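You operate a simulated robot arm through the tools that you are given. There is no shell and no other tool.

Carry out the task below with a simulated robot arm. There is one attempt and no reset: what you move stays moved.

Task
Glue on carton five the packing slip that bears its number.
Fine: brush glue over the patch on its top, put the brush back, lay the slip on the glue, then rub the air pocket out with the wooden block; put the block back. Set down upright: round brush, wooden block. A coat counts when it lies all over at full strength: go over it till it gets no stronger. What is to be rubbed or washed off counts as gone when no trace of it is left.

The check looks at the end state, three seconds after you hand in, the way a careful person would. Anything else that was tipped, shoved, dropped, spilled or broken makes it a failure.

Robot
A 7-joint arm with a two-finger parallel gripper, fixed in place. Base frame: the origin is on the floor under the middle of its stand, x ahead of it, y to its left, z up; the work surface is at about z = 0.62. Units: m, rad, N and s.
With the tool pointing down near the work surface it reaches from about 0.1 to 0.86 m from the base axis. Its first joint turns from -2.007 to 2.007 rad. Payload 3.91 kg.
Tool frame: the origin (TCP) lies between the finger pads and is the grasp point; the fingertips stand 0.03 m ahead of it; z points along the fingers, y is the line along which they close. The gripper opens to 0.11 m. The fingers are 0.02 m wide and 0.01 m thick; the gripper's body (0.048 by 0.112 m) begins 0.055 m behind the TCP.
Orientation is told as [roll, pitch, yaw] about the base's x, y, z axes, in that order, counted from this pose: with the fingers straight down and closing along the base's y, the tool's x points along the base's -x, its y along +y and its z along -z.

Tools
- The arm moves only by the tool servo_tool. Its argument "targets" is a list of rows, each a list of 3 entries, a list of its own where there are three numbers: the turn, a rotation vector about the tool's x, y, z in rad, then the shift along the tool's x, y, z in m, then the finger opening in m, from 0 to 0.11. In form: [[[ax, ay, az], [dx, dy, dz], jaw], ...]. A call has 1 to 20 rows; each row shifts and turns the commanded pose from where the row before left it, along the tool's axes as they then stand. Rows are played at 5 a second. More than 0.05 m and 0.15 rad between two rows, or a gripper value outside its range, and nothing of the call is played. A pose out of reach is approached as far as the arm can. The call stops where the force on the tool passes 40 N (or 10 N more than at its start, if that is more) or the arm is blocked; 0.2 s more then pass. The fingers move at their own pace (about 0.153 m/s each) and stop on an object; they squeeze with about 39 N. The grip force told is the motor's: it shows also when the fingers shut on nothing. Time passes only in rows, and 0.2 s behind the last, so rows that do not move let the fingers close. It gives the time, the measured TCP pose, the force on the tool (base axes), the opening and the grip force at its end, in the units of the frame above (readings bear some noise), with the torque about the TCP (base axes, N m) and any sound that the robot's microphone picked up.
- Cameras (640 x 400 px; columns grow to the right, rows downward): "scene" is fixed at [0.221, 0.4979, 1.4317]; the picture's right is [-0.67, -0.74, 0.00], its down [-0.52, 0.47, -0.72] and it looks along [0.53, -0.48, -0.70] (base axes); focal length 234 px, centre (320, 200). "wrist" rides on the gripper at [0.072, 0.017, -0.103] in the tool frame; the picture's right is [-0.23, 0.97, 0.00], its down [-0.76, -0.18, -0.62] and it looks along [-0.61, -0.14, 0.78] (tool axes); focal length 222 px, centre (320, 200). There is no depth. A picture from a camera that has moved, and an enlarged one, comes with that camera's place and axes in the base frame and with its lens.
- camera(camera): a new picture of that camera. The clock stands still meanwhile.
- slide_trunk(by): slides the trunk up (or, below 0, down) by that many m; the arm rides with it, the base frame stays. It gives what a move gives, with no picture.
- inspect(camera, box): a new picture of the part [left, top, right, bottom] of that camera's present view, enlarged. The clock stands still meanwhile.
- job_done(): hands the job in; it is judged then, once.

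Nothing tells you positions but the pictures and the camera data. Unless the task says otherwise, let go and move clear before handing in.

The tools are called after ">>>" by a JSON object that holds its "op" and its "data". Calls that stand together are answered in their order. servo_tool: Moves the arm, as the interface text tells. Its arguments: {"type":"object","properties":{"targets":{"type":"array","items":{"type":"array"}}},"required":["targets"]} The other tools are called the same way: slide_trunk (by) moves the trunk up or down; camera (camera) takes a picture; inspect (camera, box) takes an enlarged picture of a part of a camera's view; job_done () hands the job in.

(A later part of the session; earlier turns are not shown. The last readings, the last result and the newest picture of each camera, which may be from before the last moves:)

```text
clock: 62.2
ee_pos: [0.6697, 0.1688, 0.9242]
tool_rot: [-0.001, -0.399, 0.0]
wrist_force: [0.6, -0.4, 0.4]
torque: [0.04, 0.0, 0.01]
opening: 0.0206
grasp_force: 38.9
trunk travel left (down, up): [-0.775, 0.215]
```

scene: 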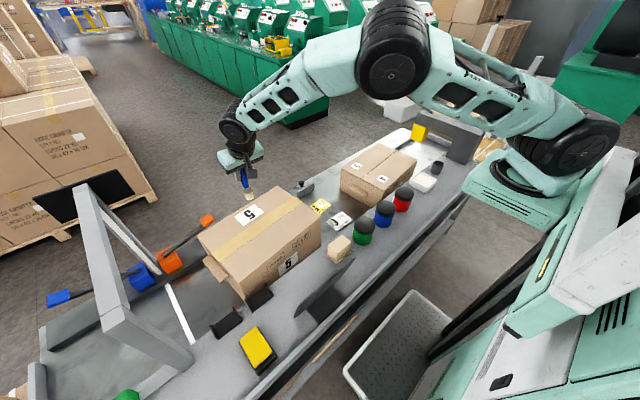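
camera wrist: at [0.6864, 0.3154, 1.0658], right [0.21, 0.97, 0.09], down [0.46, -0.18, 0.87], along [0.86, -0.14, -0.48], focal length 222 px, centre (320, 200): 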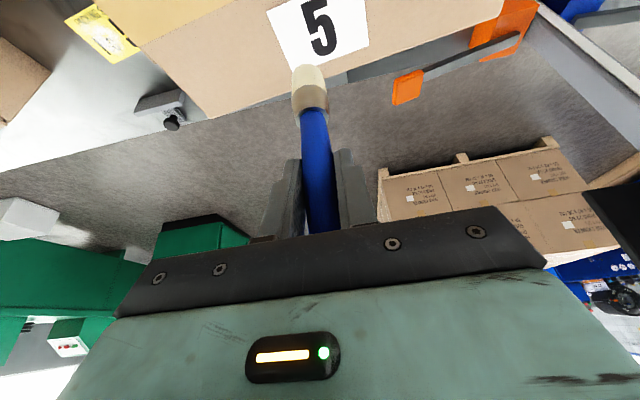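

>>> {"op": "servo_tool", "data": {"targets": [[[0, 0, 0], [0.0006, 0.0, 0.0014], 0.0], [[0, 0, 0], [0, 0, 0], 0.0]]}}

>>> {"op": "servo_tool", "data": {"targets": [[[0, 0, 0], [0.0006, 0.0, 0.0014], 0.0], [[0, 0, 0], [0, 0, 0], 0.0]]}}

>>> {"op": "inspect", "data": {"camera": "wrist", "box": [200, 0, 420, 130]}}

```text
clock: 62.8
ee_pos: [0.6726, 0.1686, 0.9247]
tool_rot: [0.0, -0.399, 0.0]
wrist_force: [0.5, 0.1, -1.8]
torque: [-0.02, -0.01, -0.01]
opening: 0.0203
grasp_force: 39.0
trunk travel left (down, up): [-0.775, 0.215]
```

```text
clock: 63.4
ee_pos: [0.6719, 0.1688, 0.924]
tool_rot: [0.002, -0.401, -0.002]
wrist_force: [-3.2, -0.6, 13.1]
torque: [-0.08, 0.23, -0.02]
opening: 0.0204
grasp_force: 38.8
trunk travel left (down, up): [-0.775, 0.215]
```

```text
2.91 times, centred on (310, 65) of wrist
camera zoom: at [0.5639, 0.186, 0.9904], right [0.21, 0.97, 0.09], down [0.46, -0.18, 0.87], along [0.86, -0.14, -0.48], focal length 646 px, centre (349, 593)
```

zoom: 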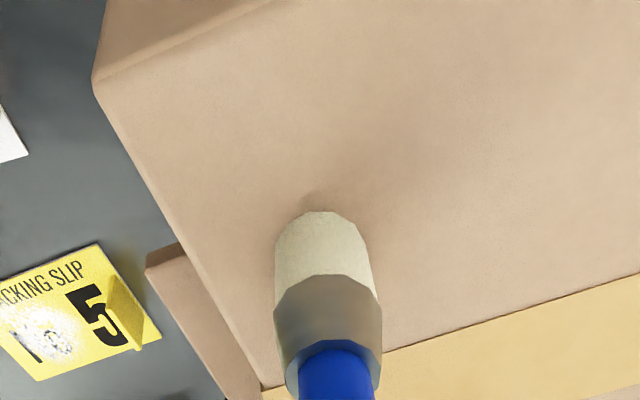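

Contact at z ≈ 0.924. Sweeping along the near half now.

>>> {"op": "servo_tool", "data": {"targets": [[[0, 0, 0], [0.0015, 0.02, -0.00065], 0.0], [[0, 0, 0], [0.0015, 0.02, -0.00065], 0.0], [[0, 0, 0], [0.0015, 0.02, -0.00065], 0.0], [[0, 0, 0], [0.0015, 0.02, -0.00065], 0.0], [[0, 0, 0], [0.0015, 0.02, -0.00065], 0.0], [[0, 0, 0], [0.0015, 0.02, -0.00065], 0.0], [[0, 0, 0], [0.0015, 0.02, -0.00065], 0.0], [[0, 0, 0], [0.0015, 0.02, -0.00065], 0.0], [[0, 0, 0], [0.0015, 0.02, -0.00065], 0.0], [[0, 0, 0], [0.0015, 0.02, -0.00065], 0.0], [[0, 0, 0], [0.0015, 0.02, -0.00065], 0.0], [[0, 0, 0], [0.0015, 0.02, -0.00065], 0.0], [[0, 0, 0], [0, 0, 0], 0.0]]}}

>>> {"op": "inspect", "data": {"camera": "scene", "box": [195, 170, 335, 280]}}

>>> {"op": "inspect", "data": {"camera": "wrist", "box": [100, 0, 420, 160]}}

```text
clock: 66.2
ee_pos: [0.6505, 0.4078, 0.9237]
tool_rot: [0.001, -0.399, -0.002]
wrist_force: [0.5, 0.0, 4.2]
torque: [-0.01, -0.01, -0.02]
opening: 0.0203
grasp_force: 38.9
trunk travel left (down, up): [-0.775, 0.215]
```

```text
3.64 times, centred on (265, 225) of scene
camera zoom: at [0.221, 0.4979, 1.4317], right [-0.67, -0.74, 0.0], down [-0.52, 0.47, -0.72], along [0.53, -0.48, -0.7], focal length 853 px, centre (520, 109)
```

zoom: 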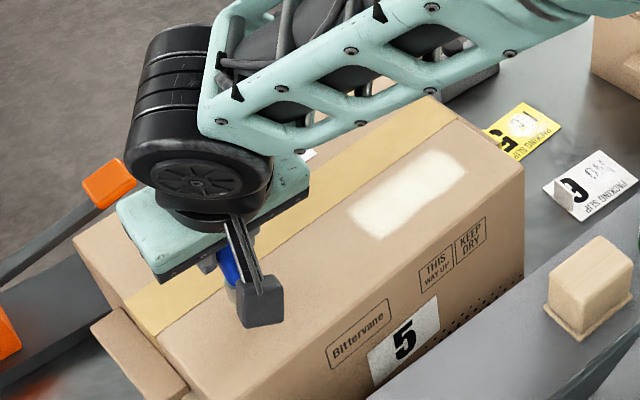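

```text
2.00 times, centred on (260, 80) of wrist
camera zoom: at [0.5438, 0.4242, 0.9898], right [0.21, 0.97, 0.09], down [0.46, -0.18, 0.87], along [0.86, -0.14, -0.48], focal length 444 px, centre (440, 440)
```

zoom: 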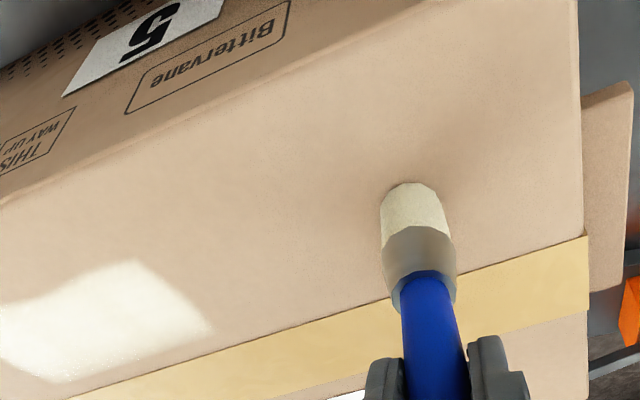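

Glue appears: the real patch is on the near half toward the carton's right end, around y ≈ 0.18–0.285. I'll brush over that area in several lines.

>>> {"op": "servo_tool", "data": {"targets": [[[0, 0, 0], [-0.0053, -0.0213, 0.0022], 0.0], [[0, 0, 0], [-0.0053, -0.0213, 0.0022], 0.0], [[0, 0, 0], [-0.0053, -0.0213, 0.0022], 0.0], [[0, 0, 0], [-0.0053, -0.0213, 0.0022], 0.0], [[0, 0, 0], [-0.0053, -0.0213, 0.0022], 0.0], [[0, 0, 0], [-0.0015, -0.02, 0.00065], 0.0], [[0, 0, 0], [-0.0015, -0.02, 0.00065], 0.0], [[0, 0, 0], [-0.0015, -0.02, 0.00065], 0.0], [[0, 0, 0], [-0.0015, -0.02, 0.00065], 0.0], [[0, 0, 0], [-0.0015, -0.02, 0.00065], 0.0], [[0, 0, 0], [-0.0015, -0.02, 0.00065], 0.0], [[0, 0, 0], [-0.0015, -0.02, 0.00065], 0.0], [[0, 0, 0], [0.0184, -0.0017, -0.0078], 0.0], [[0, 0, 0], [0.0184, -0.0017, -0.0078], 0.0], [[0, 0, 0], [0.00166, 0.0216, -0.0007], 0.0], [[0, 0, 0], [0.00166, 0.0216, -0.0007], 0.0], [[0, 0, 0], [0.00166, 0.0216, -0.0007], 0.0], [[0, 0, 0], [0.00166, 0.0216, -0.0007], 0.0], [[0, 0, 0], [0.00166, 0.0216, -0.0007], 0.0], [[0, 0, 0], [0.00166, 0.0216, -0.0007], 0.0]]}}

>>> {"op": "inspect", "data": {"camera": "scene", "box": [195, 170, 335, 280]}}

>>> {"op": "inspect", "data": {"camera": "wrist", "box": [100, 0, 420, 160]}}

```text
clock: 70.4
ee_pos: [0.6413, 0.288, 0.9233]
tool_rot: [0.001, -0.4, 0.0]
wrist_force: [-0.7, 0.2, 0.0]
torque: [0.03, 0.05, 0.01]
opening: 0.0202
grasp_force: 39.1
trunk travel left (down, up): [-0.775, 0.215]
```

```text
3.64 times, centred on (265, 225) of scene
camera zoom: at [0.221, 0.4979, 1.4317], right [-0.67, -0.74, 0.0], down [-0.52, 0.47, -0.72], along [0.53, -0.48, -0.7], focal length 853 px, centre (520, 109)
```

zoom: 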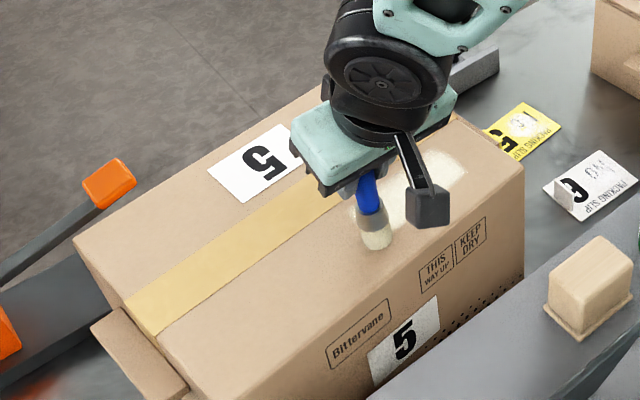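

```text
2.00 times, centred on (260, 80) of wrist
camera zoom: at [0.5347, 0.3063, 0.9898], right [0.21, 0.97, 0.09], down [0.46, -0.18, 0.87], along [0.86, -0.14, -0.48], focal length 444 px, centre (440, 440)
```

zoom: 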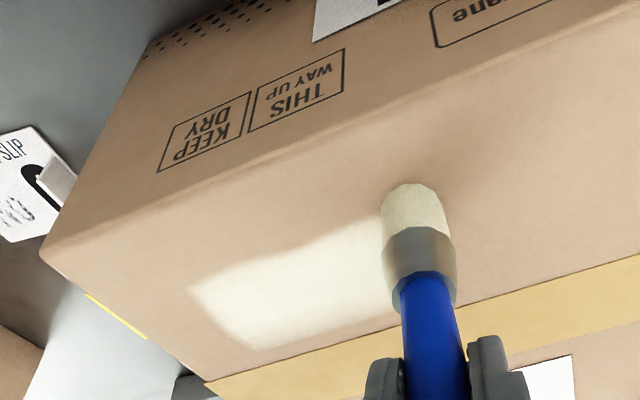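

The coat is taking. I'll lift and step aside to view it fully.

>>> {"op": "servo_tool", "data": {"targets": [[[0, 0, 0], [-0.0117, 0.0, -0.0276], 0.0], [[0, 0, 0], [-0.0078, 0.04, -0.0184], 0.0], [[0, 0, 0], [0, 0.04, 0], 0.0], [[0, 0, 0], [0, 0.04, 0], 0.0], [[0, 0, 0], [0, 0, 0], 0.0]]}}

>>> {"op": "inspect", "data": {"camera": "scene", "box": [250, 180, 330, 240]}}

>>> {"op": "inspect", "data": {"camera": "wrist", "box": [80, 0, 400, 160]}}

```text
clock: 71.6
ee_pos: [0.6431, 0.4103, 0.9759]
tool_rot: [0.0, -0.399, 0.0]
wrist_force: [-0.6, 0.0, -0.2]
torque: [0.0, 0.0, -0.02]
opening: 0.0201
grasp_force: 39.0
trunk travel left (down, up): [-0.775, 0.215]
```

```text
6.67 times, centred on (290, 210) of scene
camera zoom: at [0.221, 0.4979, 1.4317], right [-0.67, -0.74, 0.0], down [-0.52, 0.47, -0.72], along [0.53, -0.48, -0.7], focal length 1563 px, centre (520, 133)
```

zoom: 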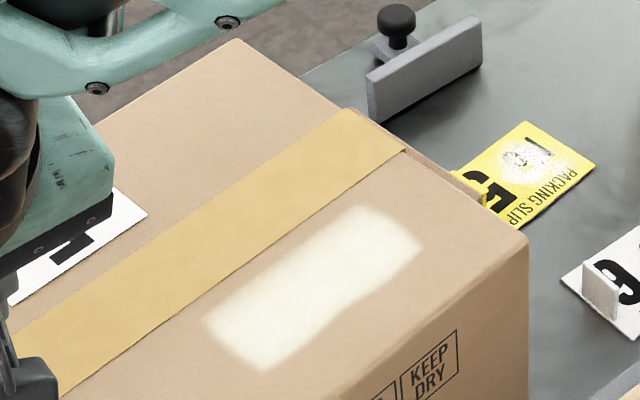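

```text
2.00 times, centred on (240, 80) of wrist
camera zoom: at [0.5362, 0.4267, 1.0419], right [0.21, 0.97, 0.09], down [0.46, -0.18, 0.87], along [0.86, -0.14, -0.48], focal length 444 px, centre (480, 440)
```

zoom: 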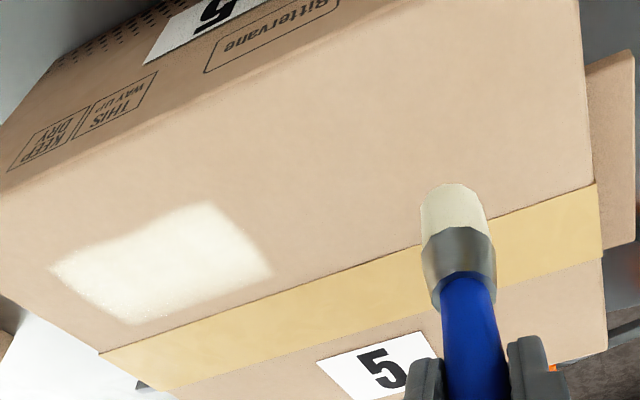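

The coat's far, left and right edges look straight (v ≈ −0.02…−0.127), the near side is still missing. I'll brush the near side with better contact.

>>> {"op": "servo_tool", "data": {"targets": [[[0, 0, 0], [0.0066, -0.0433, 0.0138], 0.0], [[0, 0, 0], [0.0066, -0.0433, 0.0138], 0.0], [[0, 0, 0], [0.0066, -0.0433, 0.0138], 0.0], [[0, 0, 0], [0.0023, 0, 0.0055], 0.0], [[0, 0, 0], [0, 0, 0], 0.0]]}}

>>> {"op": "servo_tool", "data": {"targets": [[[0, 0, 0], [0.0006, 0.0, 0.0014], 0.0], [[0, 0, 0], [0, 0, 0], 0.0]]}}

>>> {"op": "servo_tool", "data": {"targets": [[[0, 0, 0], [0.0004, 0.0, 0.0009], 0.0], [[0, 0, 0], [0, 0, 0], 0.0]]}}

```text
clock: 72.8
ee_pos: [0.6396, 0.2796, 0.9237]
tool_rot: [0.001, -0.401, 0.0]
wrist_force: [-4.0, 0.1, 13.4]
torque: [0.13, 0.27, 0.04]
opening: 0.0204
grasp_force: 39.0
trunk travel left (down, up): [-0.775, 0.215]
```

```text
clock: 73.4
ee_pos: [0.6392, 0.279, 0.9233]
tool_rot: [0.004, -0.403, -0.002]
wrist_force: [-2.5, -1.4, 30.5]
torque: [0.0, 0.08, 0.0]
opening: 0.0203
grasp_force: 38.9
trunk travel left (down, up): [-0.775, 0.215]
```

```text
clock: 74.0
ee_pos: [0.6394, 0.2782, 0.9202]
tool_rot: [0.004, -0.403, -0.001]
wrist_force: [3.7, -1.3, 27.6]
torque: [0.02, -0.61, -0.02]
opening: 0.0204
grasp_force: 38.7
trunk travel left (down, up): [-0.775, 0.215]
```

I pressed a little more than needed; easing off 1 mm and sweeping the near side.

>>> {"op": "servo_tool", "data": {"targets": [[[0, 0, 0], [-0.0004, 0.0, -0.0009], 0.0], [[0, 0, 0], [-0.00115, -0.015, 0.0005], 0.0], [[0, 0, 0], [-0.00115, -0.015, 0.0005], 0.0], [[0, 0, 0], [-0.00115, -0.015, 0.0005], 0.0], [[0, 0, 0], [-0.00115, -0.015, 0.0005], 0.0], [[0, 0, 0], [-0.00115, -0.015, 0.0005], 0.0], [[0, 0, 0], [-0.00115, -0.015, 0.0005], 0.0], [[0, 0, 0], [-0.00115, -0.015, 0.0005], 0.0], [[0, 0, 0], [-0.00115, -0.015, 0.0005], 0.0], [[0, 0, 0], [0.011, -0.001, -0.0047], 0.0], [[0, 0, 0], [0.00115, 0.015, -0.0005], 0.0], [[0, 0, 0], [0.00115, 0.015, -0.0005], 0.0], [[0, 0, 0], [0.00115, 0.015, -0.0005], 0.0], [[0, 0, 0], [0.00115, 0.015, -0.0005], 0.0], [[0, 0, 0], [0.00115, 0.015, -0.0005], 0.0], [[0, 0, 0], [0.00115, 0.015, -0.0005], 0.0], [[0, 0, 0], [0.00115, 0.015, -0.0005], 0.0], [[0, 0, 0], [0.00115, 0.015, -0.0005], 0.0]]}}

>>> {"op": "inspect", "data": {"camera": "scene", "box": [250, 180, 330, 240]}}

>>> {"op": "inspect", "data": {"camera": "wrist", "box": [100, 0, 420, 160]}}

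```text
clock: 77.8
ee_pos: [0.6255, 0.2783, 0.9214]
tool_rot: [-0.001, -0.399, -0.002]
wrist_force: [-0.3, 0.4, 0.0]
torque: [0.02, -0.02, -0.03]
opening: 0.0204
grasp_force: 39.3
trunk travel left (down, up): [-0.775, 0.215]
```

```text
6.67 times, centred on (290, 210) of scene
camera zoom: at [0.221, 0.4979, 1.4317], right [-0.67, -0.74, 0.0], down [-0.52, 0.47, -0.72], along [0.53, -0.48, -0.7], focal length 1563 px, centre (520, 133)
```

zoom: 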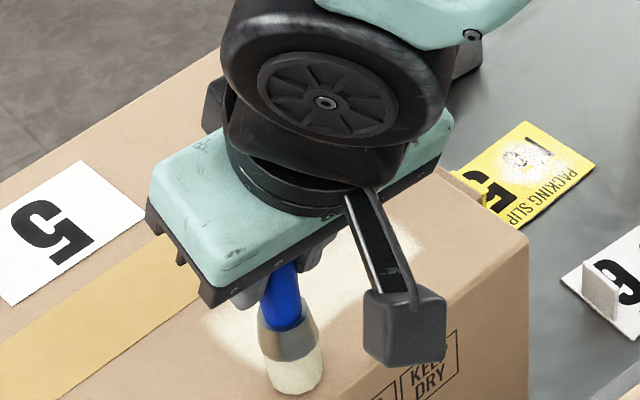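

```text
2.00 times, centred on (260, 80) of wrist
camera zoom: at [0.5185, 0.2949, 0.9875], right [0.21, 0.97, 0.09], down [0.46, -0.18, 0.87], along [0.86, -0.14, -0.48], focal length 444 px, centre (440, 440)
```

zoom: 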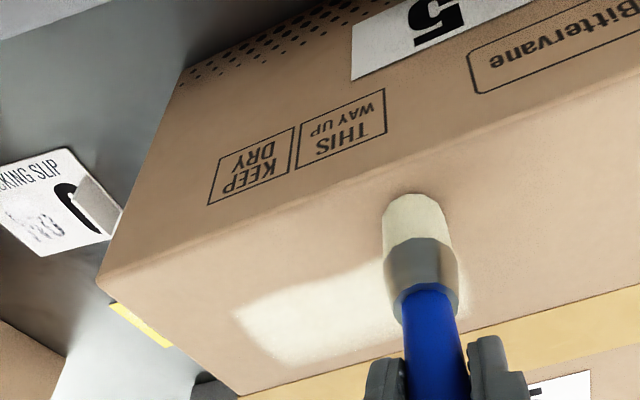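

The near line had no contact. I'll feel for contact again at u ≈ −0.09 in small steps.

>>> {"op": "servo_tool", "data": {"targets": [[[0, 0, 0], [-0.0074, -0.008, 0.0031], 0.0], [[0, 0, 0], [0.0004, 0.0, 0.0009], 0.0], [[0, 0, 0], [0, 0, 0], 0.0]]}}

```text
clock: 78.6
ee_pos: [0.6338, 0.2689, 0.9197]
tool_rot: [0.001, -0.4, 0.0]
wrist_force: [0.8, -0.1, -0.5]
torque: [-0.04, -0.04, 0.02]
opening: 0.0205
grasp_force: 39.0
trunk travel left (down, up): [-0.775, 0.215]
```

>>> {"op": "servo_tool", "data": {"targets": [[[0, 0, 0], [0.0004, 0.0, 0.0009], 0.0], [[0, 0, 0], [0, 0, 0], 0.0]]}}

```text
clock: 79.2
ee_pos: [0.634, 0.2695, 0.919]
tool_rot: [0.001, -0.4, 0.0]
wrist_force: [-0.8, -0.1, 3.0]
torque: [0.05, 0.03, 0.02]
opening: 0.0202
grasp_force: 38.8
trunk travel left (down, up): [-0.775, 0.215]
```

Contact. Half a millimetre more, then sweep back and forth along the near side.

>>> {"op": "servo_tool", "data": {"targets": [[[0, 0, 0], [0.0002, 0.0, 0.0005], 0.0], [[0, 0, 0], [-0.00115, -0.015, 0.0005], 0.0], [[0, 0, 0], [-0.00115, -0.015, 0.0005], 0.0], [[0, 0, 0], [-0.00115, -0.015, 0.0005], 0.0], [[0, 0, 0], [-0.00115, -0.015, 0.0005], 0.0], [[0, 0, 0], [-0.00115, -0.015, 0.0005], 0.0], [[0, 0, 0], [-0.00115, -0.015, 0.0005], 0.0], [[0, 0, 0], [-0.00115, -0.015, 0.0005], 0.0], [[0, 0, 0], [0, 0, 0], 0.0]]}}

>>> {"op": "inspect", "data": {"camera": "wrist", "box": [160, 0, 480, 160]}}

>>> {"op": "inspect", "data": {"camera": "scene", "box": [250, 180, 330, 240]}}

```text
clock: 81.2
ee_pos: [0.6449, 0.165, 0.9181]
tool_rot: [-0.002, -0.401, -0.001]
wrist_force: [1.5, 0.8, 7.2]
torque: [0.16, -0.16, 0.0]
opening: 0.0203
grasp_force: 39.2
trunk travel left (down, up): [-0.775, 0.215]
```

```text
2.00 times, centred on (320, 80) of wrist
camera zoom: at [0.5365, 0.181, 0.9843], right [0.21, 0.97, 0.09], down [0.46, -0.18, 0.87], along [0.86, -0.14, -0.48], focal length 444 px, centre (320, 440)
```

zoom: 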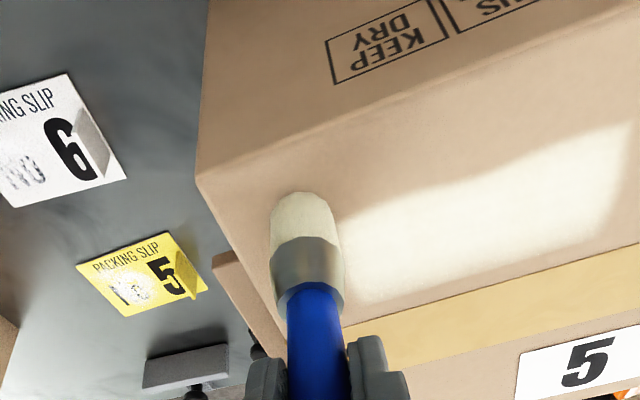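

```text
6.67 times, centred on (290, 210) of scene
camera zoom: at [0.221, 0.4979, 1.4317], right [-0.67, -0.74, 0.0], down [-0.52, 0.47, -0.72], along [0.53, -0.48, -0.7], focal length 1563 px, centre (520, 133)
```

zoom: 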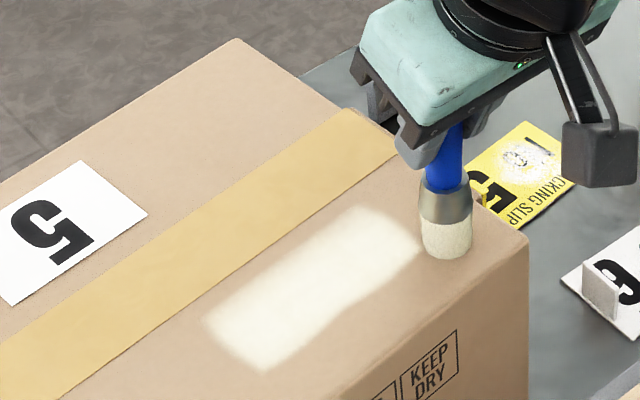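

The coat didn't grow on this pass, so the brush has likely run dry. Back to the tray to reload.

>>> {"op": "servo_tool", "data": {"targets": [[[0, 0, 0], [-0.0103, -0.01, -0.0282], 0.0], [[0, 0, 0], [-0.0103, -0.01, -0.0282], 0.0], [[0, 0, 0], [-0.0103, -0.01, -0.0282], 0.0], [[0, 0, 0], [0.0015, -0.0407, -0.004], 0.0], [[0, 0, 0], [0.0015, -0.0407, -0.004], 0.0], [[0, 0, 0], [0.0015, -0.0407, -0.004], 0.0], [[0, 0, 0], [0.0015, -0.0407, -0.004], 0.0], [[0, 0, 0], [0.0015, -0.0407, -0.004], 0.0], [[0, 0, 0], [0.0015, -0.0407, -0.004], 0.0], [[0, 0, 0], [0.0015, -0.0407, -0.004], 0.0], [[0, 0, 0], [0.0223, -0.0332, 0.0023], 0.0], [[0, 0, 0], [0.0223, -0.0332, 0.0023], 0.0], [[0, 0, 0], [0.0223, -0.0332, 0.0023], 0.0], [[0, 0, 0], [0.0223, -0.0332, 0.0023], 0.0], [[0, 0, 0], [0.0223, -0.0332, 0.0023], 0.0], [[0, 0, 0], [0.0223, -0.0332, 0.0023], 0.0], [[0, 0, 0], [0, 0, 0], 0.0]]}}

>>> {"op": "inspect", "data": {"camera": "wrist", "box": [240, 0, 400, 110]}}

>>> {"op": "inspect", "data": {"camera": "scene", "box": [190, 165, 340, 285]}}

```text
clock: 84.8
ee_pos: [0.4996, -0.3513, 0.9642]
tool_rot: [0.0, -0.4, -0.001]
wrist_force: [-0.3, -0.5, -0.7]
torque: [0.02, 0.03, 0.0]
opening: 0.0204
grasp_force: 38.9
trunk travel left (down, up): [-0.775, 0.215]
```

```text
3.64 times, centred on (320, 55) of wrist
camera zoom: at [0.3913, -0.334, 1.0315], right [0.21, 0.97, 0.09], down [0.46, -0.18, 0.87], along [0.86, -0.14, -0.48], focal length 808 px, centre (320, 727)
```

zoom: 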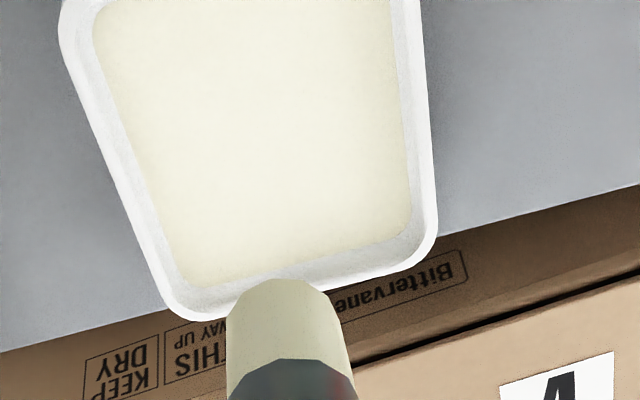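

```text
3.33 times, centred on (265, 225) of scene
camera zoom: at [0.221, 0.4979, 1.4317], right [-0.67, -0.74, 0.0], down [-0.52, 0.47, -0.72], along [0.53, -0.48, -0.7], focal length 782 px, centre (503, 117)
```

zoom: 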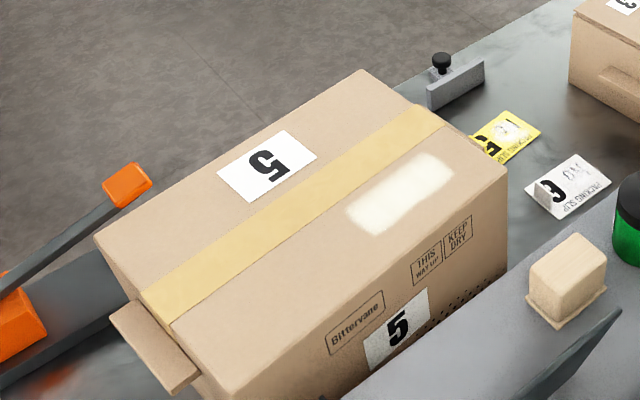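

Reloading: lowering into the glue until light contact.

>>> {"op": "servo_tool", "data": {"targets": [[[0, 0, 0], [0.0074, 0, 0.0175], 0.0], [[0, 0, 0], [0.0074, 0, 0.0175], 0.0], [[0, 0, 0], [0.0074, 0, 0.0175], 0.0], [[0, 0, 0], [0.0074, 0, 0.0175], 0.0], [[0, 0, 0], [0, 0, 0], 0.0]]}}

```text
clock: 86.0
ee_pos: [0.4993, -0.3503, 0.8876]
tool_rot: [-0.001, -0.399, -0.001]
wrist_force: [-0.2, -0.6, -1.4]
torque: [-0.02, 0.02, -0.01]
opening: 0.0204
grasp_force: 39.2
trunk travel left (down, up): [-0.775, 0.215]
```

>>> {"op": "servo_tool", "data": {"targets": [[[0, 0, 0], [0.0004, 0, 0.0009], 0.0], [[0, 0, 0], [0.0004, 0, 0.0009], 0.0], [[0, 0, 0], [0, 0, 0], 0.0]]}}

```text
clock: 86.8
ee_pos: [0.5002, -0.35, 0.8854]
tool_rot: [0.001, -0.399, -0.001]
wrist_force: [-1.0, 0.2, -0.1]
torque: [-0.03, -0.01, 0.02]
opening: 0.0203
grasp_force: 39.2
trunk travel left (down, up): [-0.775, 0.215]
```

>>> {"op": "servo_tool", "data": {"targets": [[[0, 0, 0], [0.0004, 0, 0.0009], 0.0], [[0, 0, 0], [0.0004, 0, 0.0009], 0.0], [[0, 0, 0], [0, 0, 0], 0.0]]}}

```text
clock: 87.6
ee_pos: [0.5002, -0.3496, 0.8847]
tool_rot: [0.0, -0.4, 0.0]
wrist_force: [-0.1, 1.0, 2.6]
torque: [0.05, 0.06, 0.03]
opening: 0.0203
grasp_force: 39.1
trunk travel left (down, up): [-0.775, 0.215]
```

Light contact; one more half-millimetre with a small swirl, then lift.

>>> {"op": "servo_tool", "data": {"targets": [[[0, 0, 0], [0.0003, 0, 0.0007], 0.0], [[0, 0, 0], [0, 0.01, 0], 0.0], [[0, 0, 0], [0, -0.01, 0], 0.0], [[0, 0, 0], [0, -0.01, 0], 0.0], [[0, 0, 0], [0, 0.01, 0], 0.0], [[0, 0, 0], [0, 0, 0], 0.0], [[0, 0, 0], [-0.0078, 0, -0.0184], 0.0], [[0, 0, 0], [-0.0078, 0, -0.0184], 0.0], [[0, 0, 0], [-0.0078, 0, -0.0184], 0.0], [[0, 0, 0], [-0.0078, 0, -0.0184], 0.0], [[0, 0, 0], [0, 0, 0], 0.0]]}}

>>> {"op": "inspect", "data": {"camera": "wrist", "box": [240, 0, 400, 110]}}

>>> {"op": "inspect", "data": {"camera": "scene", "box": [390, 120, 460, 180]}}

```text
clock: 90.0
ee_pos: [0.5011, -0.3496, 0.9636]
tool_rot: [-0.002, -0.399, 0.001]
wrist_force: [0.1, -0.2, -0.2]
torque: [-0.02, 0.0, 0.01]
opening: 0.0203
grasp_force: 38.9
trunk travel left (down, up): [-0.775, 0.215]
```

```text
3.64 times, centred on (320, 55) of wrist
camera zoom: at [0.3927, -0.3332, 1.0302], right [0.21, 0.97, 0.09], down [0.46, -0.18, 0.87], along [0.86, -0.14, -0.48], focal length 808 px, centre (320, 727)
```

zoom: 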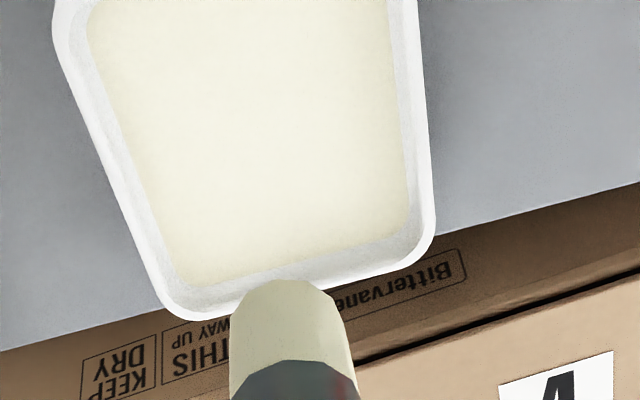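

```text
6.67 times, centred on (425, 150) of scene
camera zoom: at [0.221, 0.4979, 1.4317], right [-0.67, -0.74, 0.0], down [-0.52, 0.47, -0.72], along [0.53, -0.48, -0.7], focal length 1563 px, centre (-380, 533)
```

zoom: 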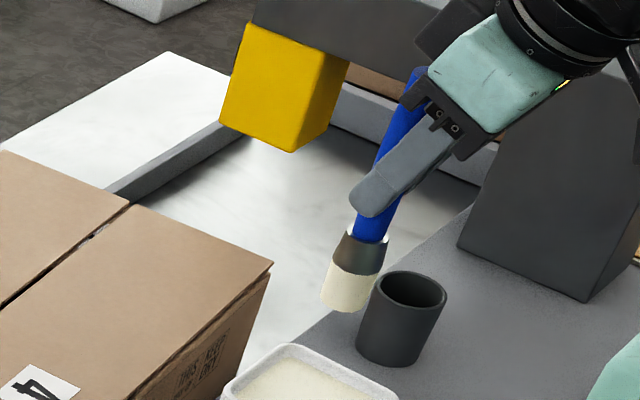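

Reloaded. Going back to the near side of the patch.

>>> {"op": "servo_tool", "data": {"targets": [[[0, 0, 0], [-0.0219, 0.0333, -0.001], 0.0], [[0, 0, 0], [-0.0219, 0.0333, -0.001], 0.0], [[0, 0, 0], [-0.0219, 0.0333, -0.001], 0.0], [[0, 0, 0], [-0.0219, 0.0333, -0.001], 0.0], [[0, 0, 0], [-0.0219, 0.0333, -0.001], 0.0], [[0, 0, 0], [-0.0219, 0.0333, -0.001], 0.0], [[0, 0, 0], [0.0006, 0.041, 0.0092], 0.0], [[0, 0, 0], [0.0006, 0.041, 0.0092], 0.0], [[0, 0, 0], [0.0006, 0.041, 0.0092], 0.0], [[0, 0, 0], [0.0006, 0.041, 0.0092], 0.0], [[0, 0, 0], [0.0006, 0.041, 0.0092], 0.0], [[0, 0, 0], [0.0006, 0.041, 0.0092], 0.0], [[0, 0, 0], [0.0006, 0.041, 0.0092], 0.0], [[0, 0, 0], [0.0006, 0.041, 0.0092], 0.0], [[0, 0, 0], [0.0105, 0, 0.0249], 0.0], [[0, 0, 0], [0, 0, 0], 0.0]]}}

>>> {"op": "servo_tool", "data": {"targets": [[[0, 0, 0], [0.0008, 0, 0.0018], 0.0], [[0, 0, 0], [0, 0, 0], 0.0]]}}

```text
clock: 93.4
ee_pos: [0.6423, 0.1792, 0.9228]
tool_rot: [0.001, -0.399, 0.0]
wrist_force: [1.0, -0.1, 0.0]
torque: [-0.04, 0.01, 0.03]
opening: 0.0205
grasp_force: 39.7
trunk travel left (down, up): [-0.775, 0.215]
```

```text
clock: 94.0
ee_pos: [0.6428, 0.1781, 0.9215]
tool_rot: [-0.001, -0.398, -0.001]
wrist_force: [0.0, 0.2, -0.5]
torque: [-0.02, -0.01, -0.03]
opening: 0.0201
grasp_force: 39.0
trunk travel left (down, up): [-0.775, 0.215]
```

>>> {"op": "servo_tool", "data": {"targets": [[[0, 0, 0], [0.0006, 0, 0.0014], 0.0], [[0, 0, 0], [0, 0, 0], 0.0]]}}

```text
clock: 94.6
ee_pos: [0.6431, 0.1789, 0.9211]
tool_rot: [0.0, -0.401, 0.001]
wrist_force: [-0.9, 1.3, -0.4]
torque: [0.0, 0.0, 0.06]
opening: 0.0204
grasp_force: 39.0
trunk travel left (down, up): [-0.775, 0.215]
```

>>> {"op": "servo_tool", "data": {"targets": [[[0, 0, 0], [0.0006, 0, 0.0014], 0.0], [[0, 0, 0], [0, 0, 0], 0.0]]}}

```text
clock: 95.2
ee_pos: [0.6433, 0.1785, 0.9187]
tool_rot: [-0.001, -0.399, -0.001]
wrist_force: [0.1, 0.2, -1.1]
torque: [-0.01, 0.02, 0.02]
opening: 0.0205
grasp_force: 39.2
trunk travel left (down, up): [-0.775, 0.215]
```

>>> {"op": "servo_tool", "data": {"targets": [[[0, 0, 0], [0.0004, 0, 0.0009], 0.0], [[0, 0, 0], [0, 0, 0], 0.0]]}}

```text
clock: 95.8
ee_pos: [0.642, 0.1804, 0.9185]
tool_rot: [0.001, -0.4, 0.001]
wrist_force: [-0.4, -1.0, 0.1]
torque: [0.0, 0.0, 0.01]
opening: 0.0207
grasp_force: 39.5
trunk travel left (down, up): [-0.775, 0.215]
```

>>> {"op": "servo_tool", "data": {"targets": [[[0, 0, 0], [0.0004, 0, 0.0009], 0.0], [[0, 0, 0], [0, 0, 0], 0.0]]}}

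```text
clock: 96.4
ee_pos: [0.6421, 0.1797, 0.9174]
tool_rot: [0.001, -0.402, -0.001]
wrist_force: [-2.7, -0.2, 8.9]
torque: [0.01, 0.23, 0.03]
opening: 0.0203
grasp_force: 38.6
trunk travel left (down, up): [-0.775, 0.215]
```

Contact at ~9 N. Sweeping along the near line.

>>> {"op": "servo_tool", "data": {"targets": [[[0, 0, 0], [0.00115, 0.015, -0.0005], 0.0], [[0, 0, 0], [0.00115, 0.015, -0.0005], 0.0], [[0, 0, 0], [0.00115, 0.015, -0.0005], 0.0], [[0, 0, 0], [0.00115, 0.015, -0.0005], 0.0], [[0, 0, 0], [0.00115, 0.015, -0.0005], 0.0], [[0, 0, 0], [0.00115, 0.015, -0.0005], 0.0], [[0, 0, 0], [0.00115, 0.015, -0.0005], 0.0], [[0, 0, 0], [0.00115, 0.015, -0.0005], 0.0], [[0, 0, 0], [0, 0, 0], 0.0]]}}

>>> {"op": "inspect", "data": {"camera": "wrist", "box": [100, 0, 420, 160]}}

>>> {"op": "inspect", "data": {"camera": "scene", "box": [250, 180, 330, 240]}}

```text
clock: 98.4
ee_pos: [0.632, 0.2988, 0.9169]
tool_rot: [-0.002, -0.4, -0.001]
wrist_force: [-1.0, -1.6, 10.6]
torque: [-0.13, 0.03, -0.02]
opening: 0.0205
grasp_force: 39.1
trunk travel left (down, up): [-0.775, 0.215]
```

```text
2.00 times, centred on (260, 80) of wrist
camera zoom: at [0.5258, 0.3157, 0.984], right [0.21, 0.97, 0.09], down [0.46, -0.18, 0.87], along [0.86, -0.14, -0.48], focal length 444 px, centre (440, 440)
```

zoom: 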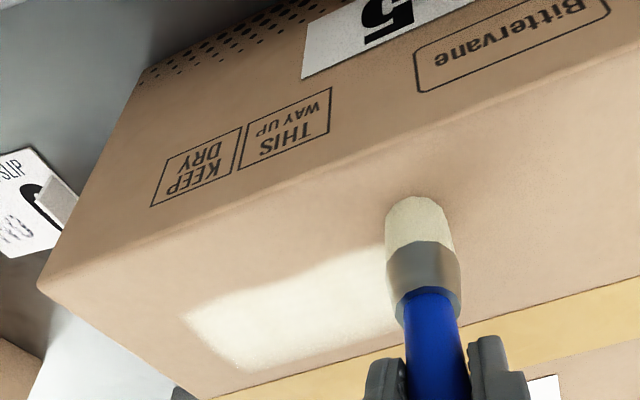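

```text
6.67 times, centred on (290, 210) of scene
camera zoom: at [0.221, 0.4979, 1.4317], right [-0.67, -0.74, 0.0], down [-0.52, 0.47, -0.72], along [0.53, -0.48, -0.7], focal length 1563 px, centre (520, 133)
```

zoom: 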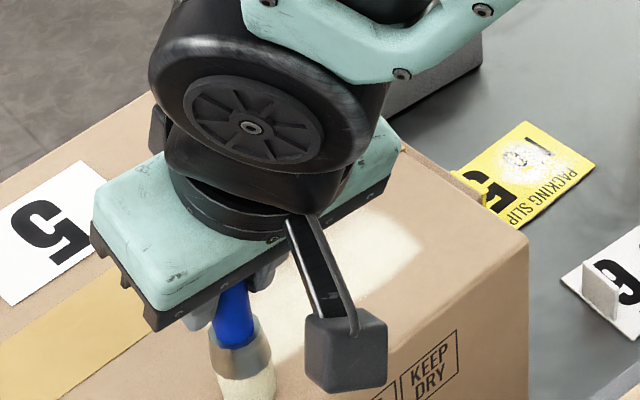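

The coat's near edge now is straight at u ≈ −0.084, so the patch spans about u −0.084…−0.040, v −0.127…−0.02 (centre near (0.668, 0.227)). I'll keep going over it in lines to full strength.

>>> {"op": "servo_tool", "data": {"targets": [[[0, 0, 0], [-0.0121, -0.0104, 0.0051], 0.0], [[0, 0, 0], [-0.0012, -0.0156, 0.0005], 0.0], [[0, 0, 0], [-0.0012, -0.0156, 0.0005], 0.0], [[0, 0, 0], [-0.0012, -0.0156, 0.0005], 0.0], [[0, 0, 0], [-0.0012, -0.0156, 0.0005], 0.0], [[0, 0, 0], [-0.0012, -0.0156, 0.0005], 0.0], [[0, 0, 0], [-0.0012, -0.0156, 0.0005], 0.0], [[0, 0, 0], [-0.0012, -0.0156, 0.0005], 0.0], [[0, 0, 0], [-0.0012, -0.0156, 0.0005], 0.0], [[0, 0, 0], [-0.012, 0.001, 0.0051], 0.0], [[0, 0, 0], [0.0012, 0.0156, -0.0005], 0.0], [[0, 0, 0], [0.0012, 0.0156, -0.0005], 0.0], [[0, 0, 0], [0.0012, 0.0156, -0.0005], 0.0], [[0, 0, 0], [0.0012, 0.0156, -0.0005], 0.0], [[0, 0, 0], [0.0012, 0.0156, -0.0005], 0.0], [[0, 0, 0], [0.0012, 0.0156, -0.0005], 0.0], [[0, 0, 0], [0.0012, 0.0156, -0.0005], 0.0], [[0, 0, 0], [0.0012, 0.0156, -0.0005], 0.0]]}}

```text
clock: 102.2
ee_pos: [0.6602, 0.2881, 0.9179]
tool_rot: [0.0, -0.4, -0.001]
wrist_force: [-1.1, -1.4, 6.7]
torque: [-0.12, -0.01, -0.04]
opening: 0.0206
grasp_force: 39.2
trunk travel left (down, up): [-0.775, 0.215]
```

>>> {"op": "servo_tool", "data": {"targets": [[[0, 0, 0], [-0.012, 0.001, 0.0051], 0.0], [[0, 0, 0], [-0.0012, -0.0156, 0.0005], 0.0], [[0, 0, 0], [-0.0012, -0.0156, 0.0005], 0.0], [[0, 0, 0], [-0.0012, -0.0156, 0.0005], 0.0], [[0, 0, 0], [-0.0012, -0.0156, 0.0005], 0.0], [[0, 0, 0], [-0.0012, -0.0156, 0.0005], 0.0], [[0, 0, 0], [-0.0012, -0.0156, 0.0005], 0.0], [[0, 0, 0], [-0.0012, -0.0156, 0.0005], 0.0], [[0, 0, 0], [-0.0012, -0.0156, 0.0005], 0.0], [[0, 0, 0], [-0.012, 0.001, 0.0051], 0.0], [[0, 0, 0], [0.0012, 0.0156, -0.0005], 0.0], [[0, 0, 0], [0.0012, 0.0156, -0.0005], 0.0], [[0, 0, 0], [0.0012, 0.0156, -0.0005], 0.0], [[0, 0, 0], [0.0012, 0.0156, -0.0005], 0.0], [[0, 0, 0], [0.0012, 0.0156, -0.0005], 0.0], [[0, 0, 0], [0.0012, 0.0156, -0.0005], 0.0], [[0, 0, 0], [0.0012, 0.0156, -0.0005], 0.0], [[0, 0, 0], [0.0012, 0.0156, -0.0005], 0.0]]}}

>>> {"op": "servo_tool", "data": {"targets": [[[0, 0, 0], [-0.0117, 0.0, -0.0276], 0.0], [[0, 0, 0], [-0.0078, 0.04, -0.0184], 0.0], [[0, 0, 0], [0, 0.04, 0], 0.0], [[0, 0, 0], [0, 0.04, 0], 0.0], [[0, 0, 0], [0, 0, 0], 0.0]]}}

>>> {"op": "inspect", "data": {"camera": "scene", "box": [250, 180, 330, 240]}}

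>>> {"op": "inspect", "data": {"camera": "wrist", "box": [80, 0, 320, 120]}}

```text
clock: 106.0
ee_pos: [0.6869, 0.2906, 0.9172]
tool_rot: [0.0, -0.4, -0.002]
wrist_force: [0.7, 0.0, 0.0]
torque: [0.02, 0.0, 0.0]
opening: 0.0206
grasp_force: 39.0
trunk travel left (down, up): [-0.775, 0.215]
```

```text
clock: 107.2
ee_pos: [0.6857, 0.4116, 0.9661]
tool_rot: [0.002, -0.398, 0.001]
wrist_force: [0.3, -0.2, -1.2]
torque: [-0.01, 0.01, 0.02]
opening: 0.0202
grasp_force: 38.9
trunk travel left (down, up): [-0.775, 0.215]
```

```text
6.67 times, centred on (290, 210) of scene
camera zoom: at [0.221, 0.4979, 1.4317], right [-0.67, -0.74, 0.0], down [-0.52, 0.47, -0.72], along [0.53, -0.48, -0.7], focal length 1563 px, centre (520, 133)
```

zoom: 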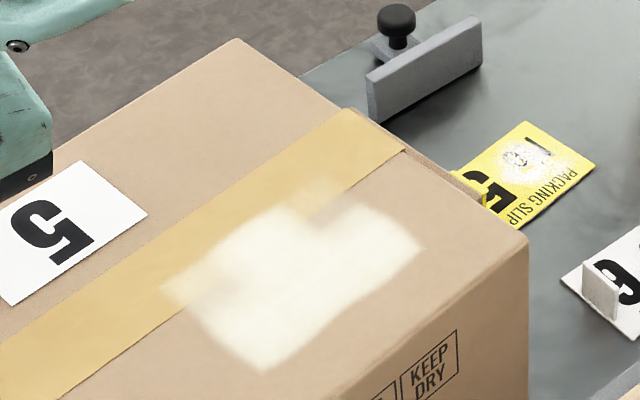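

```text
2.67 times, centred on (200, 60) of wrist
camera zoom: at [0.5781, 0.4286, 1.0326], right [0.21, 0.97, 0.09], down [0.46, -0.18, 0.87], along [0.86, -0.14, -0.48], focal length 592 px, centre (640, 573)
```

zoom: 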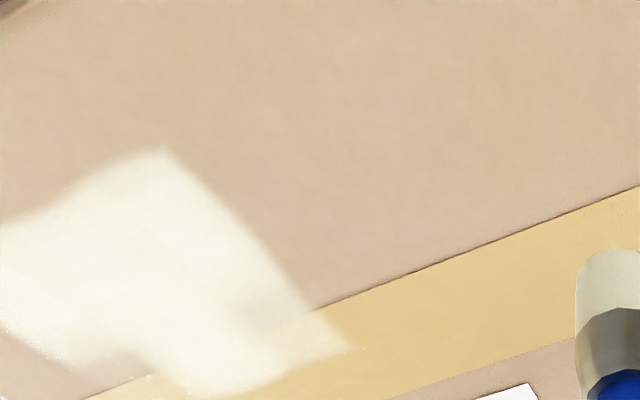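

The coat extends onto the tape, so the patch is wider than I thought (near edge u ≈ −0.084, far edge beyond −0.006). I'll continue with firm contact farther over the tape.

>>> {"op": "servo_tool", "data": {"targets": [[[0, 0, 0], [0.0002, -0.0296, 0.0127], 0.0], [[0, 0, 0], [0.0002, -0.0296, 0.0127], 0.0], [[0, 0, 0], [0.0002, -0.0296, 0.0127], 0.0], [[0, 0, 0], [0.0002, -0.0296, 0.0127], 0.0], [[0, 0, 0], [0.0004, 0, 0.0009], 0.0], [[0, 0, 0], [0, 0, 0], 0.0]]}}

```text
clock: 108.6
ee_pos: [0.7042, 0.2922, 0.9201]
tool_rot: [0.0, -0.399, -0.001]
wrist_force: [-0.4, 0.3, -0.7]
torque: [0.02, 0.01, -0.02]
opening: 0.0203
grasp_force: 39.0
trunk travel left (down, up): [-0.775, 0.215]
```

>>> {"op": "servo_tool", "data": {"targets": [[[0, 0, 0], [0.0008, 0, 0.0018], 0.0], [[0, 0, 0], [0, 0, 0], 0.0]]}}

```text
clock: 109.2
ee_pos: [0.7046, 0.2918, 0.9175]
tool_rot: [0.0, -0.401, 0.0]
wrist_force: [-0.1, 0.1, -0.2]
torque: [0.03, 0.0, -0.02]
opening: 0.0203
grasp_force: 39.6
trunk travel left (down, up): [-0.775, 0.215]
```

>>> {"op": "servo_tool", "data": {"targets": [[[0, 0, 0], [0.0004, 0, 0.0009], 0.0], [[0, 0, 0], [0, 0, 0], 0.0]]}}

```text
clock: 109.8
ee_pos: [0.7055, 0.2933, 0.9163]
tool_rot: [0.0, -0.403, -0.001]
wrist_force: [-1.9, 0.2, 4.7]
torque: [-0.11, 0.04, -0.03]
opening: 0.0208
grasp_force: 39.1
trunk travel left (down, up): [-0.775, 0.215]
```

>>> {"op": "servo_tool", "data": {"targets": [[[0, 0, 0], [0.0002, 0, 0.0004], 0.0], [[0, 0, 0], [-0.0012, -0.0156, 0.0005], 0.0], [[0, 0, 0], [-0.0012, -0.0156, 0.0005], 0.0], [[0, 0, 0], [-0.0012, -0.0156, 0.0005], 0.0], [[0, 0, 0], [-0.0012, -0.0156, 0.0005], 0.0], [[0, 0, 0], [-0.0012, -0.0156, 0.0005], 0.0], [[0, 0, 0], [-0.0012, -0.0156, 0.0005], 0.0], [[0, 0, 0], [-0.0012, -0.0156, 0.0005], 0.0], [[0, 0, 0], [-0.0012, -0.0156, 0.0005], 0.0], [[0, 0, 0], [0, 0, 0], 0.0]]}}

>>> {"op": "inspect", "data": {"camera": "scene", "box": [250, 180, 330, 240]}}

>>> {"op": "inspect", "data": {"camera": "wrist", "box": [200, 0, 480, 140]}}

```text
clock: 112.0
ee_pos: [0.7164, 0.1664, 0.9169]
tool_rot: [0.002, -0.4, -0.002]
wrist_force: [0.6, 4.5, 19.7]
torque: [0.24, -0.21, 0.04]
opening: 0.0204
grasp_force: 38.7
trunk travel left (down, up): [-0.775, 0.215]
```

```text
6.67 times, centred on (290, 210) of scene
camera zoom: at [0.221, 0.4979, 1.4317], right [-0.67, -0.74, 0.0], down [-0.52, 0.47, -0.72], along [0.53, -0.48, -0.7], focal length 1563 px, centre (520, 133)
```

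zoom: 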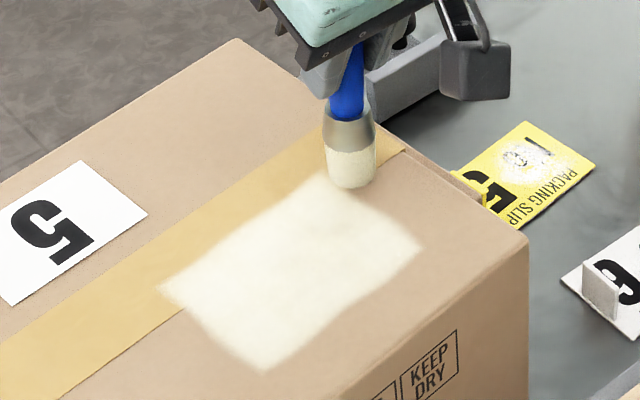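

```text
2.29 times, centred on (340, 70) of wrist
camera zoom: at [0.6086, 0.1842, 0.9828], right [0.21, 0.97, 0.09], down [0.46, -0.18, 0.87], along [0.86, -0.14, -0.48], focal length 508 px, centre (274, 497)
```

zoom: 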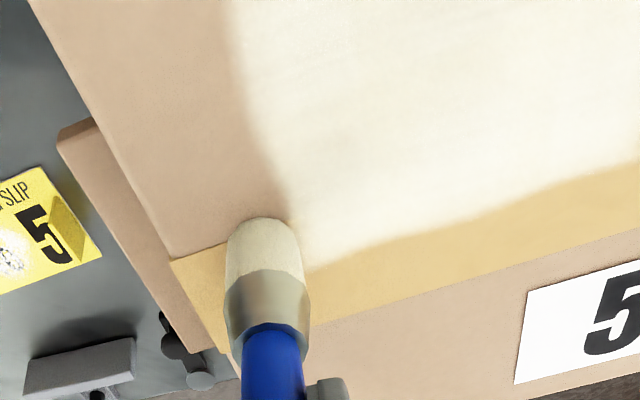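

The coat now forms a full rectangle (u ≈ −0.084…0, v ≈ −0.127…−0.02). I'll continue with more lines to build its strength.

>>> {"op": "servo_tool", "data": {"targets": [[[0, 0, 0], [-0.0138, 0.0012, 0.0058], 0.0], [[0, 0, 0], [0.0012, 0.0156, -0.0005], 0.0], [[0, 0, 0], [0.0012, 0.0156, -0.0005], 0.0], [[0, 0, 0], [0.0012, 0.0156, -0.0005], 0.0], [[0, 0, 0], [0.0012, 0.0156, -0.0005], 0.0], [[0, 0, 0], [0.0012, 0.0156, -0.0005], 0.0], [[0, 0, 0], [0.0012, 0.0156, -0.0005], 0.0], [[0, 0, 0], [0.0012, 0.0156, -0.0005], 0.0], [[0, 0, 0], [0.0012, 0.0156, -0.0005], 0.0], [[0, 0, 0], [0.0184, -0.0017, -0.0078], 0.0], [[0, 0, 0], [-0.0012, -0.0156, 0.0005], 0.0], [[0, 0, 0], [-0.0012, -0.0156, 0.0005], 0.0], [[0, 0, 0], [-0.0012, -0.0156, 0.0005], 0.0], [[0, 0, 0], [-0.0012, -0.0156, 0.0005], 0.0], [[0, 0, 0], [-0.0012, -0.0156, 0.0005], 0.0], [[0, 0, 0], [-0.0012, -0.0156, 0.0005], 0.0], [[0, 0, 0], [-0.0012, -0.0156, 0.0005], 0.0], [[0, 0, 0], [-0.0012, -0.0156, 0.0005], 0.0], [[0, 0, 0], [0, 0, 0], 0.0]]}}

>>> {"op": "inspect", "data": {"camera": "scene", "box": [250, 180, 330, 240]}}

```text
clock: 116.0
ee_pos: [0.7105, 0.1664, 0.9158]
tool_rot: [-0.001, -0.399, 0.0]
wrist_force: [-1.4, 0.0, 0.6]
torque: [-0.02, -0.01, 0.01]
opening: 0.0204
grasp_force: 39.1
trunk travel left (down, up): [-0.775, 0.215]
```

```text
6.67 times, centred on (290, 210) of scene
camera zoom: at [0.221, 0.4979, 1.4317], right [-0.67, -0.74, 0.0], down [-0.52, 0.47, -0.72], along [0.53, -0.48, -0.7], focal length 1563 px, centre (520, 133)
```

zoom: 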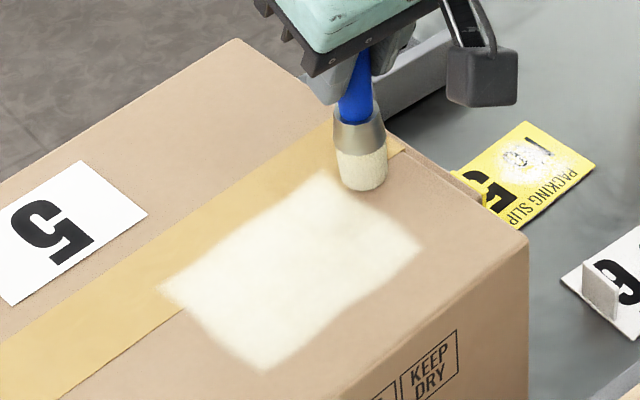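

The coat outline is a steady rectangle ≈ 0.110 × 0.078 m, centred near (0.6875, 0.230). I'll lift to judge its uniformity, then reload and go over it again.

>>> {"op": "servo_tool", "data": {"targets": [[[0, 0, 0], [-0.0117, 0.0, -0.0276], 0.0], [[0, 0, 0], [-0.0117, -0.02, -0.0276], 0.0], [[0, 0, 0], [0.03, -0.04, -0.0127], 0.0], [[0, 0, 0], [0, 0, 0], 0.0]]}}

>>> {"op": "inspect", "data": {"camera": "scene", "box": [260, 190, 320, 235]}}

>>> {"op": "camera", "data": {"camera": "wrist"}}

```text
refused: row 3 steps farther than a row can; nothing moved
```

```text
8.89 times, centred on (290, 212) of scene
camera zoom: at [0.221, 0.4979, 1.4317], right [-0.67, -0.74, 0.0], down [-0.52, 0.47, -0.72], along [0.53, -0.48, -0.7], focal length 2084 px, centre (587, 89)
```

zoom: 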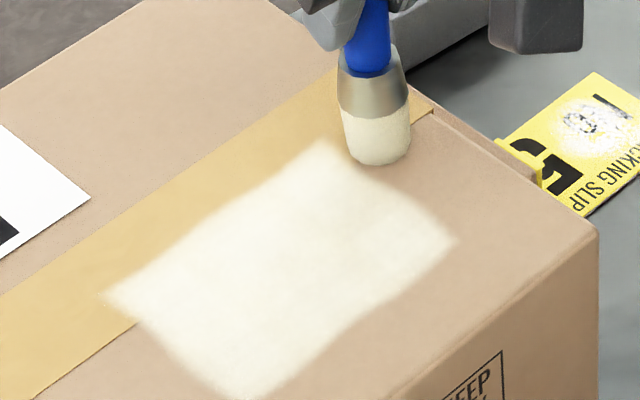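

```text
taken
camera wrist: at [0.604, 0.1843, 0.9822], right [0.21, 0.97, 0.09], down [0.46, -0.18, 0.87], along [0.86, -0.14, -0.48], focal length 222 px, centre (320, 200)
```

wrist: 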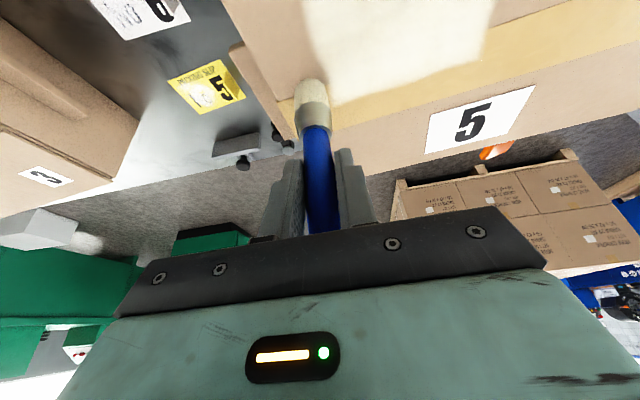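

The coat is fairly even but the near edge still looks a bit wavy. I'll reload at the tray.

>>> {"op": "servo_tool", "data": {"targets": [[[0, 0, 0], [-0.0044, -0.01, -0.0361], 0.0], [[0, 0, 0], [-0.0044, -0.01, -0.0361], 0.0], [[0, 0, 0], [-0.0044, -0.01, -0.0361], 0.0], [[0, 0, 0], [0.0074, -0.0409, -0.0046], 0.0], [[0, 0, 0], [0.0074, -0.0409, -0.0046], 0.0], [[0, 0, 0], [0.0074, -0.0409, -0.0046], 0.0], [[0, 0, 0], [0.0074, -0.0409, -0.0046], 0.0], [[0, 0, 0], [0.0074, -0.0409, -0.0046], 0.0], [[0, 0, 0], [0.0074, -0.0409, -0.0046], 0.0], [[0, 0, 0], [0.0074, -0.0409, -0.0046], 0.0], [[0, 0, 0], [0.0223, -0.0333, 0.0023], 0.0], [[0, 0, 0], [0.0223, -0.0333, 0.0023], 0.0], [[0, 0, 0], [0.0223, -0.0333, 0.0023], 0.0], [[0, 0, 0], [0.0223, -0.0333, 0.0023], 0.0], [[0, 0, 0], [0.0223, -0.0333, 0.0023], 0.0], [[0, 0, 0], [0.0223, -0.0333, 0.0023], 0.0], [[0, 0, 0], [0, 0, 0], 0.0]]}}

>>> {"op": "inspect", "data": {"camera": "scene", "box": [250, 180, 330, 240]}}

```text
clock: 119.6
ee_pos: [0.4992, -0.3496, 0.9628]
tool_rot: [0.001, -0.4, 0.001]
wrist_force: [0.1, -0.6, -0.8]
torque: [-0.01, -0.01, 0.02]
opening: 0.0205
grasp_force: 38.6
trunk travel left (down, up): [-0.775, 0.215]
```

```text
6.67 times, centred on (290, 210) of scene
camera zoom: at [0.221, 0.4979, 1.4317], right [-0.67, -0.74, 0.0], down [-0.52, 0.47, -0.72], along [0.53, -0.48, -0.7], focal length 1563 px, centre (520, 133)
```

zoom: 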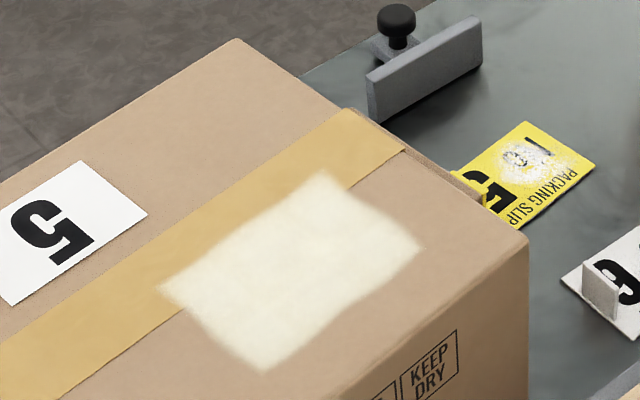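

Coat seen clearly from the scene camera: nearly rectangular, cream. Now I dip again.

>>> {"op": "servo_tool", "data": {"targets": [[[0, 0, 0], [0.0076, 0, 0.0179], 0.0], [[0, 0, 0], [0.0076, 0, 0.0179], 0.0], [[0, 0, 0], [0.0076, 0, 0.0179], 0.0], [[0, 0, 0], [0.0076, 0, 0.0179], 0.0], [[0, 0, 0], [0, 0, 0], 0.0]]}}

>>> {"op": "servo_tool", "data": {"targets": [[[0, 0, 0], [0.0004, 0, 0.0009], 0.0], [[0, 0, 0], [0, 0, 0], 0.0]]}}

```text
clock: 120.8
ee_pos: [0.5005, -0.3511, 0.8862]
tool_rot: [0.001, -0.401, 0.0]
wrist_force: [0.7, 0.8, -1.0]
torque: [-0.01, -0.01, -0.01]
opening: 0.0205
grasp_force: 39.3
trunk travel left (down, up): [-0.775, 0.215]
```

```text
clock: 121.4
ee_pos: [0.5012, -0.3503, 0.8847]
tool_rot: [0.002, -0.398, 0.0]
wrist_force: [-0.3, 0.7, -0.6]
torque: [0.02, 0.0, -0.01]
opening: 0.0205
grasp_force: 39.4
trunk travel left (down, up): [-0.775, 0.215]
```

>>> {"op": "servo_tool", "data": {"targets": [[[0, 0, 0], [0.0004, 0, 0.0009], 0.0], [[0, 0, 0], [0, 0, 0], 0.0]]}}

```text
clock: 122.0
ee_pos: [0.5014, -0.3495, 0.8852]
tool_rot: [0.0, -0.4, -0.001]
wrist_force: [-0.3, -0.4, -0.5]
torque: [0.03, -0.02, 0.03]
opening: 0.0206
grasp_force: 39.3
trunk travel left (down, up): [-0.775, 0.215]
```

>>> {"op": "servo_tool", "data": {"targets": [[[0, 0, 0], [0.0004, 0, 0.0009], 0.0], [[0, 0, 0], [0, 0, 0], 0.0]]}}

```text
clock: 122.6
ee_pos: [0.5012, -0.3493, 0.8835]
tool_rot: [0.001, -0.399, -0.001]
wrist_force: [-0.4, -0.5, 0.2]
torque: [0.01, 0.0, -0.03]
opening: 0.0204
grasp_force: 39.3
trunk travel left (down, up): [-0.775, 0.215]
```

>>> {"op": "servo_tool", "data": {"targets": [[[0, 0, 0], [0.0006, 0, 0.0014], 0.0], [[0, 0, 0], [0, 0, 0], 0.0]]}}

```text
clock: 123.2
ee_pos: [0.5005, -0.3491, 0.8826]
tool_rot: [-0.001, -0.401, -0.001]
wrist_force: [-0.1, 0.3, -1.1]
torque: [0.01, 0.02, 0.02]
opening: 0.0201
grasp_force: 39.0
trunk travel left (down, up): [-0.775, 0.215]
```

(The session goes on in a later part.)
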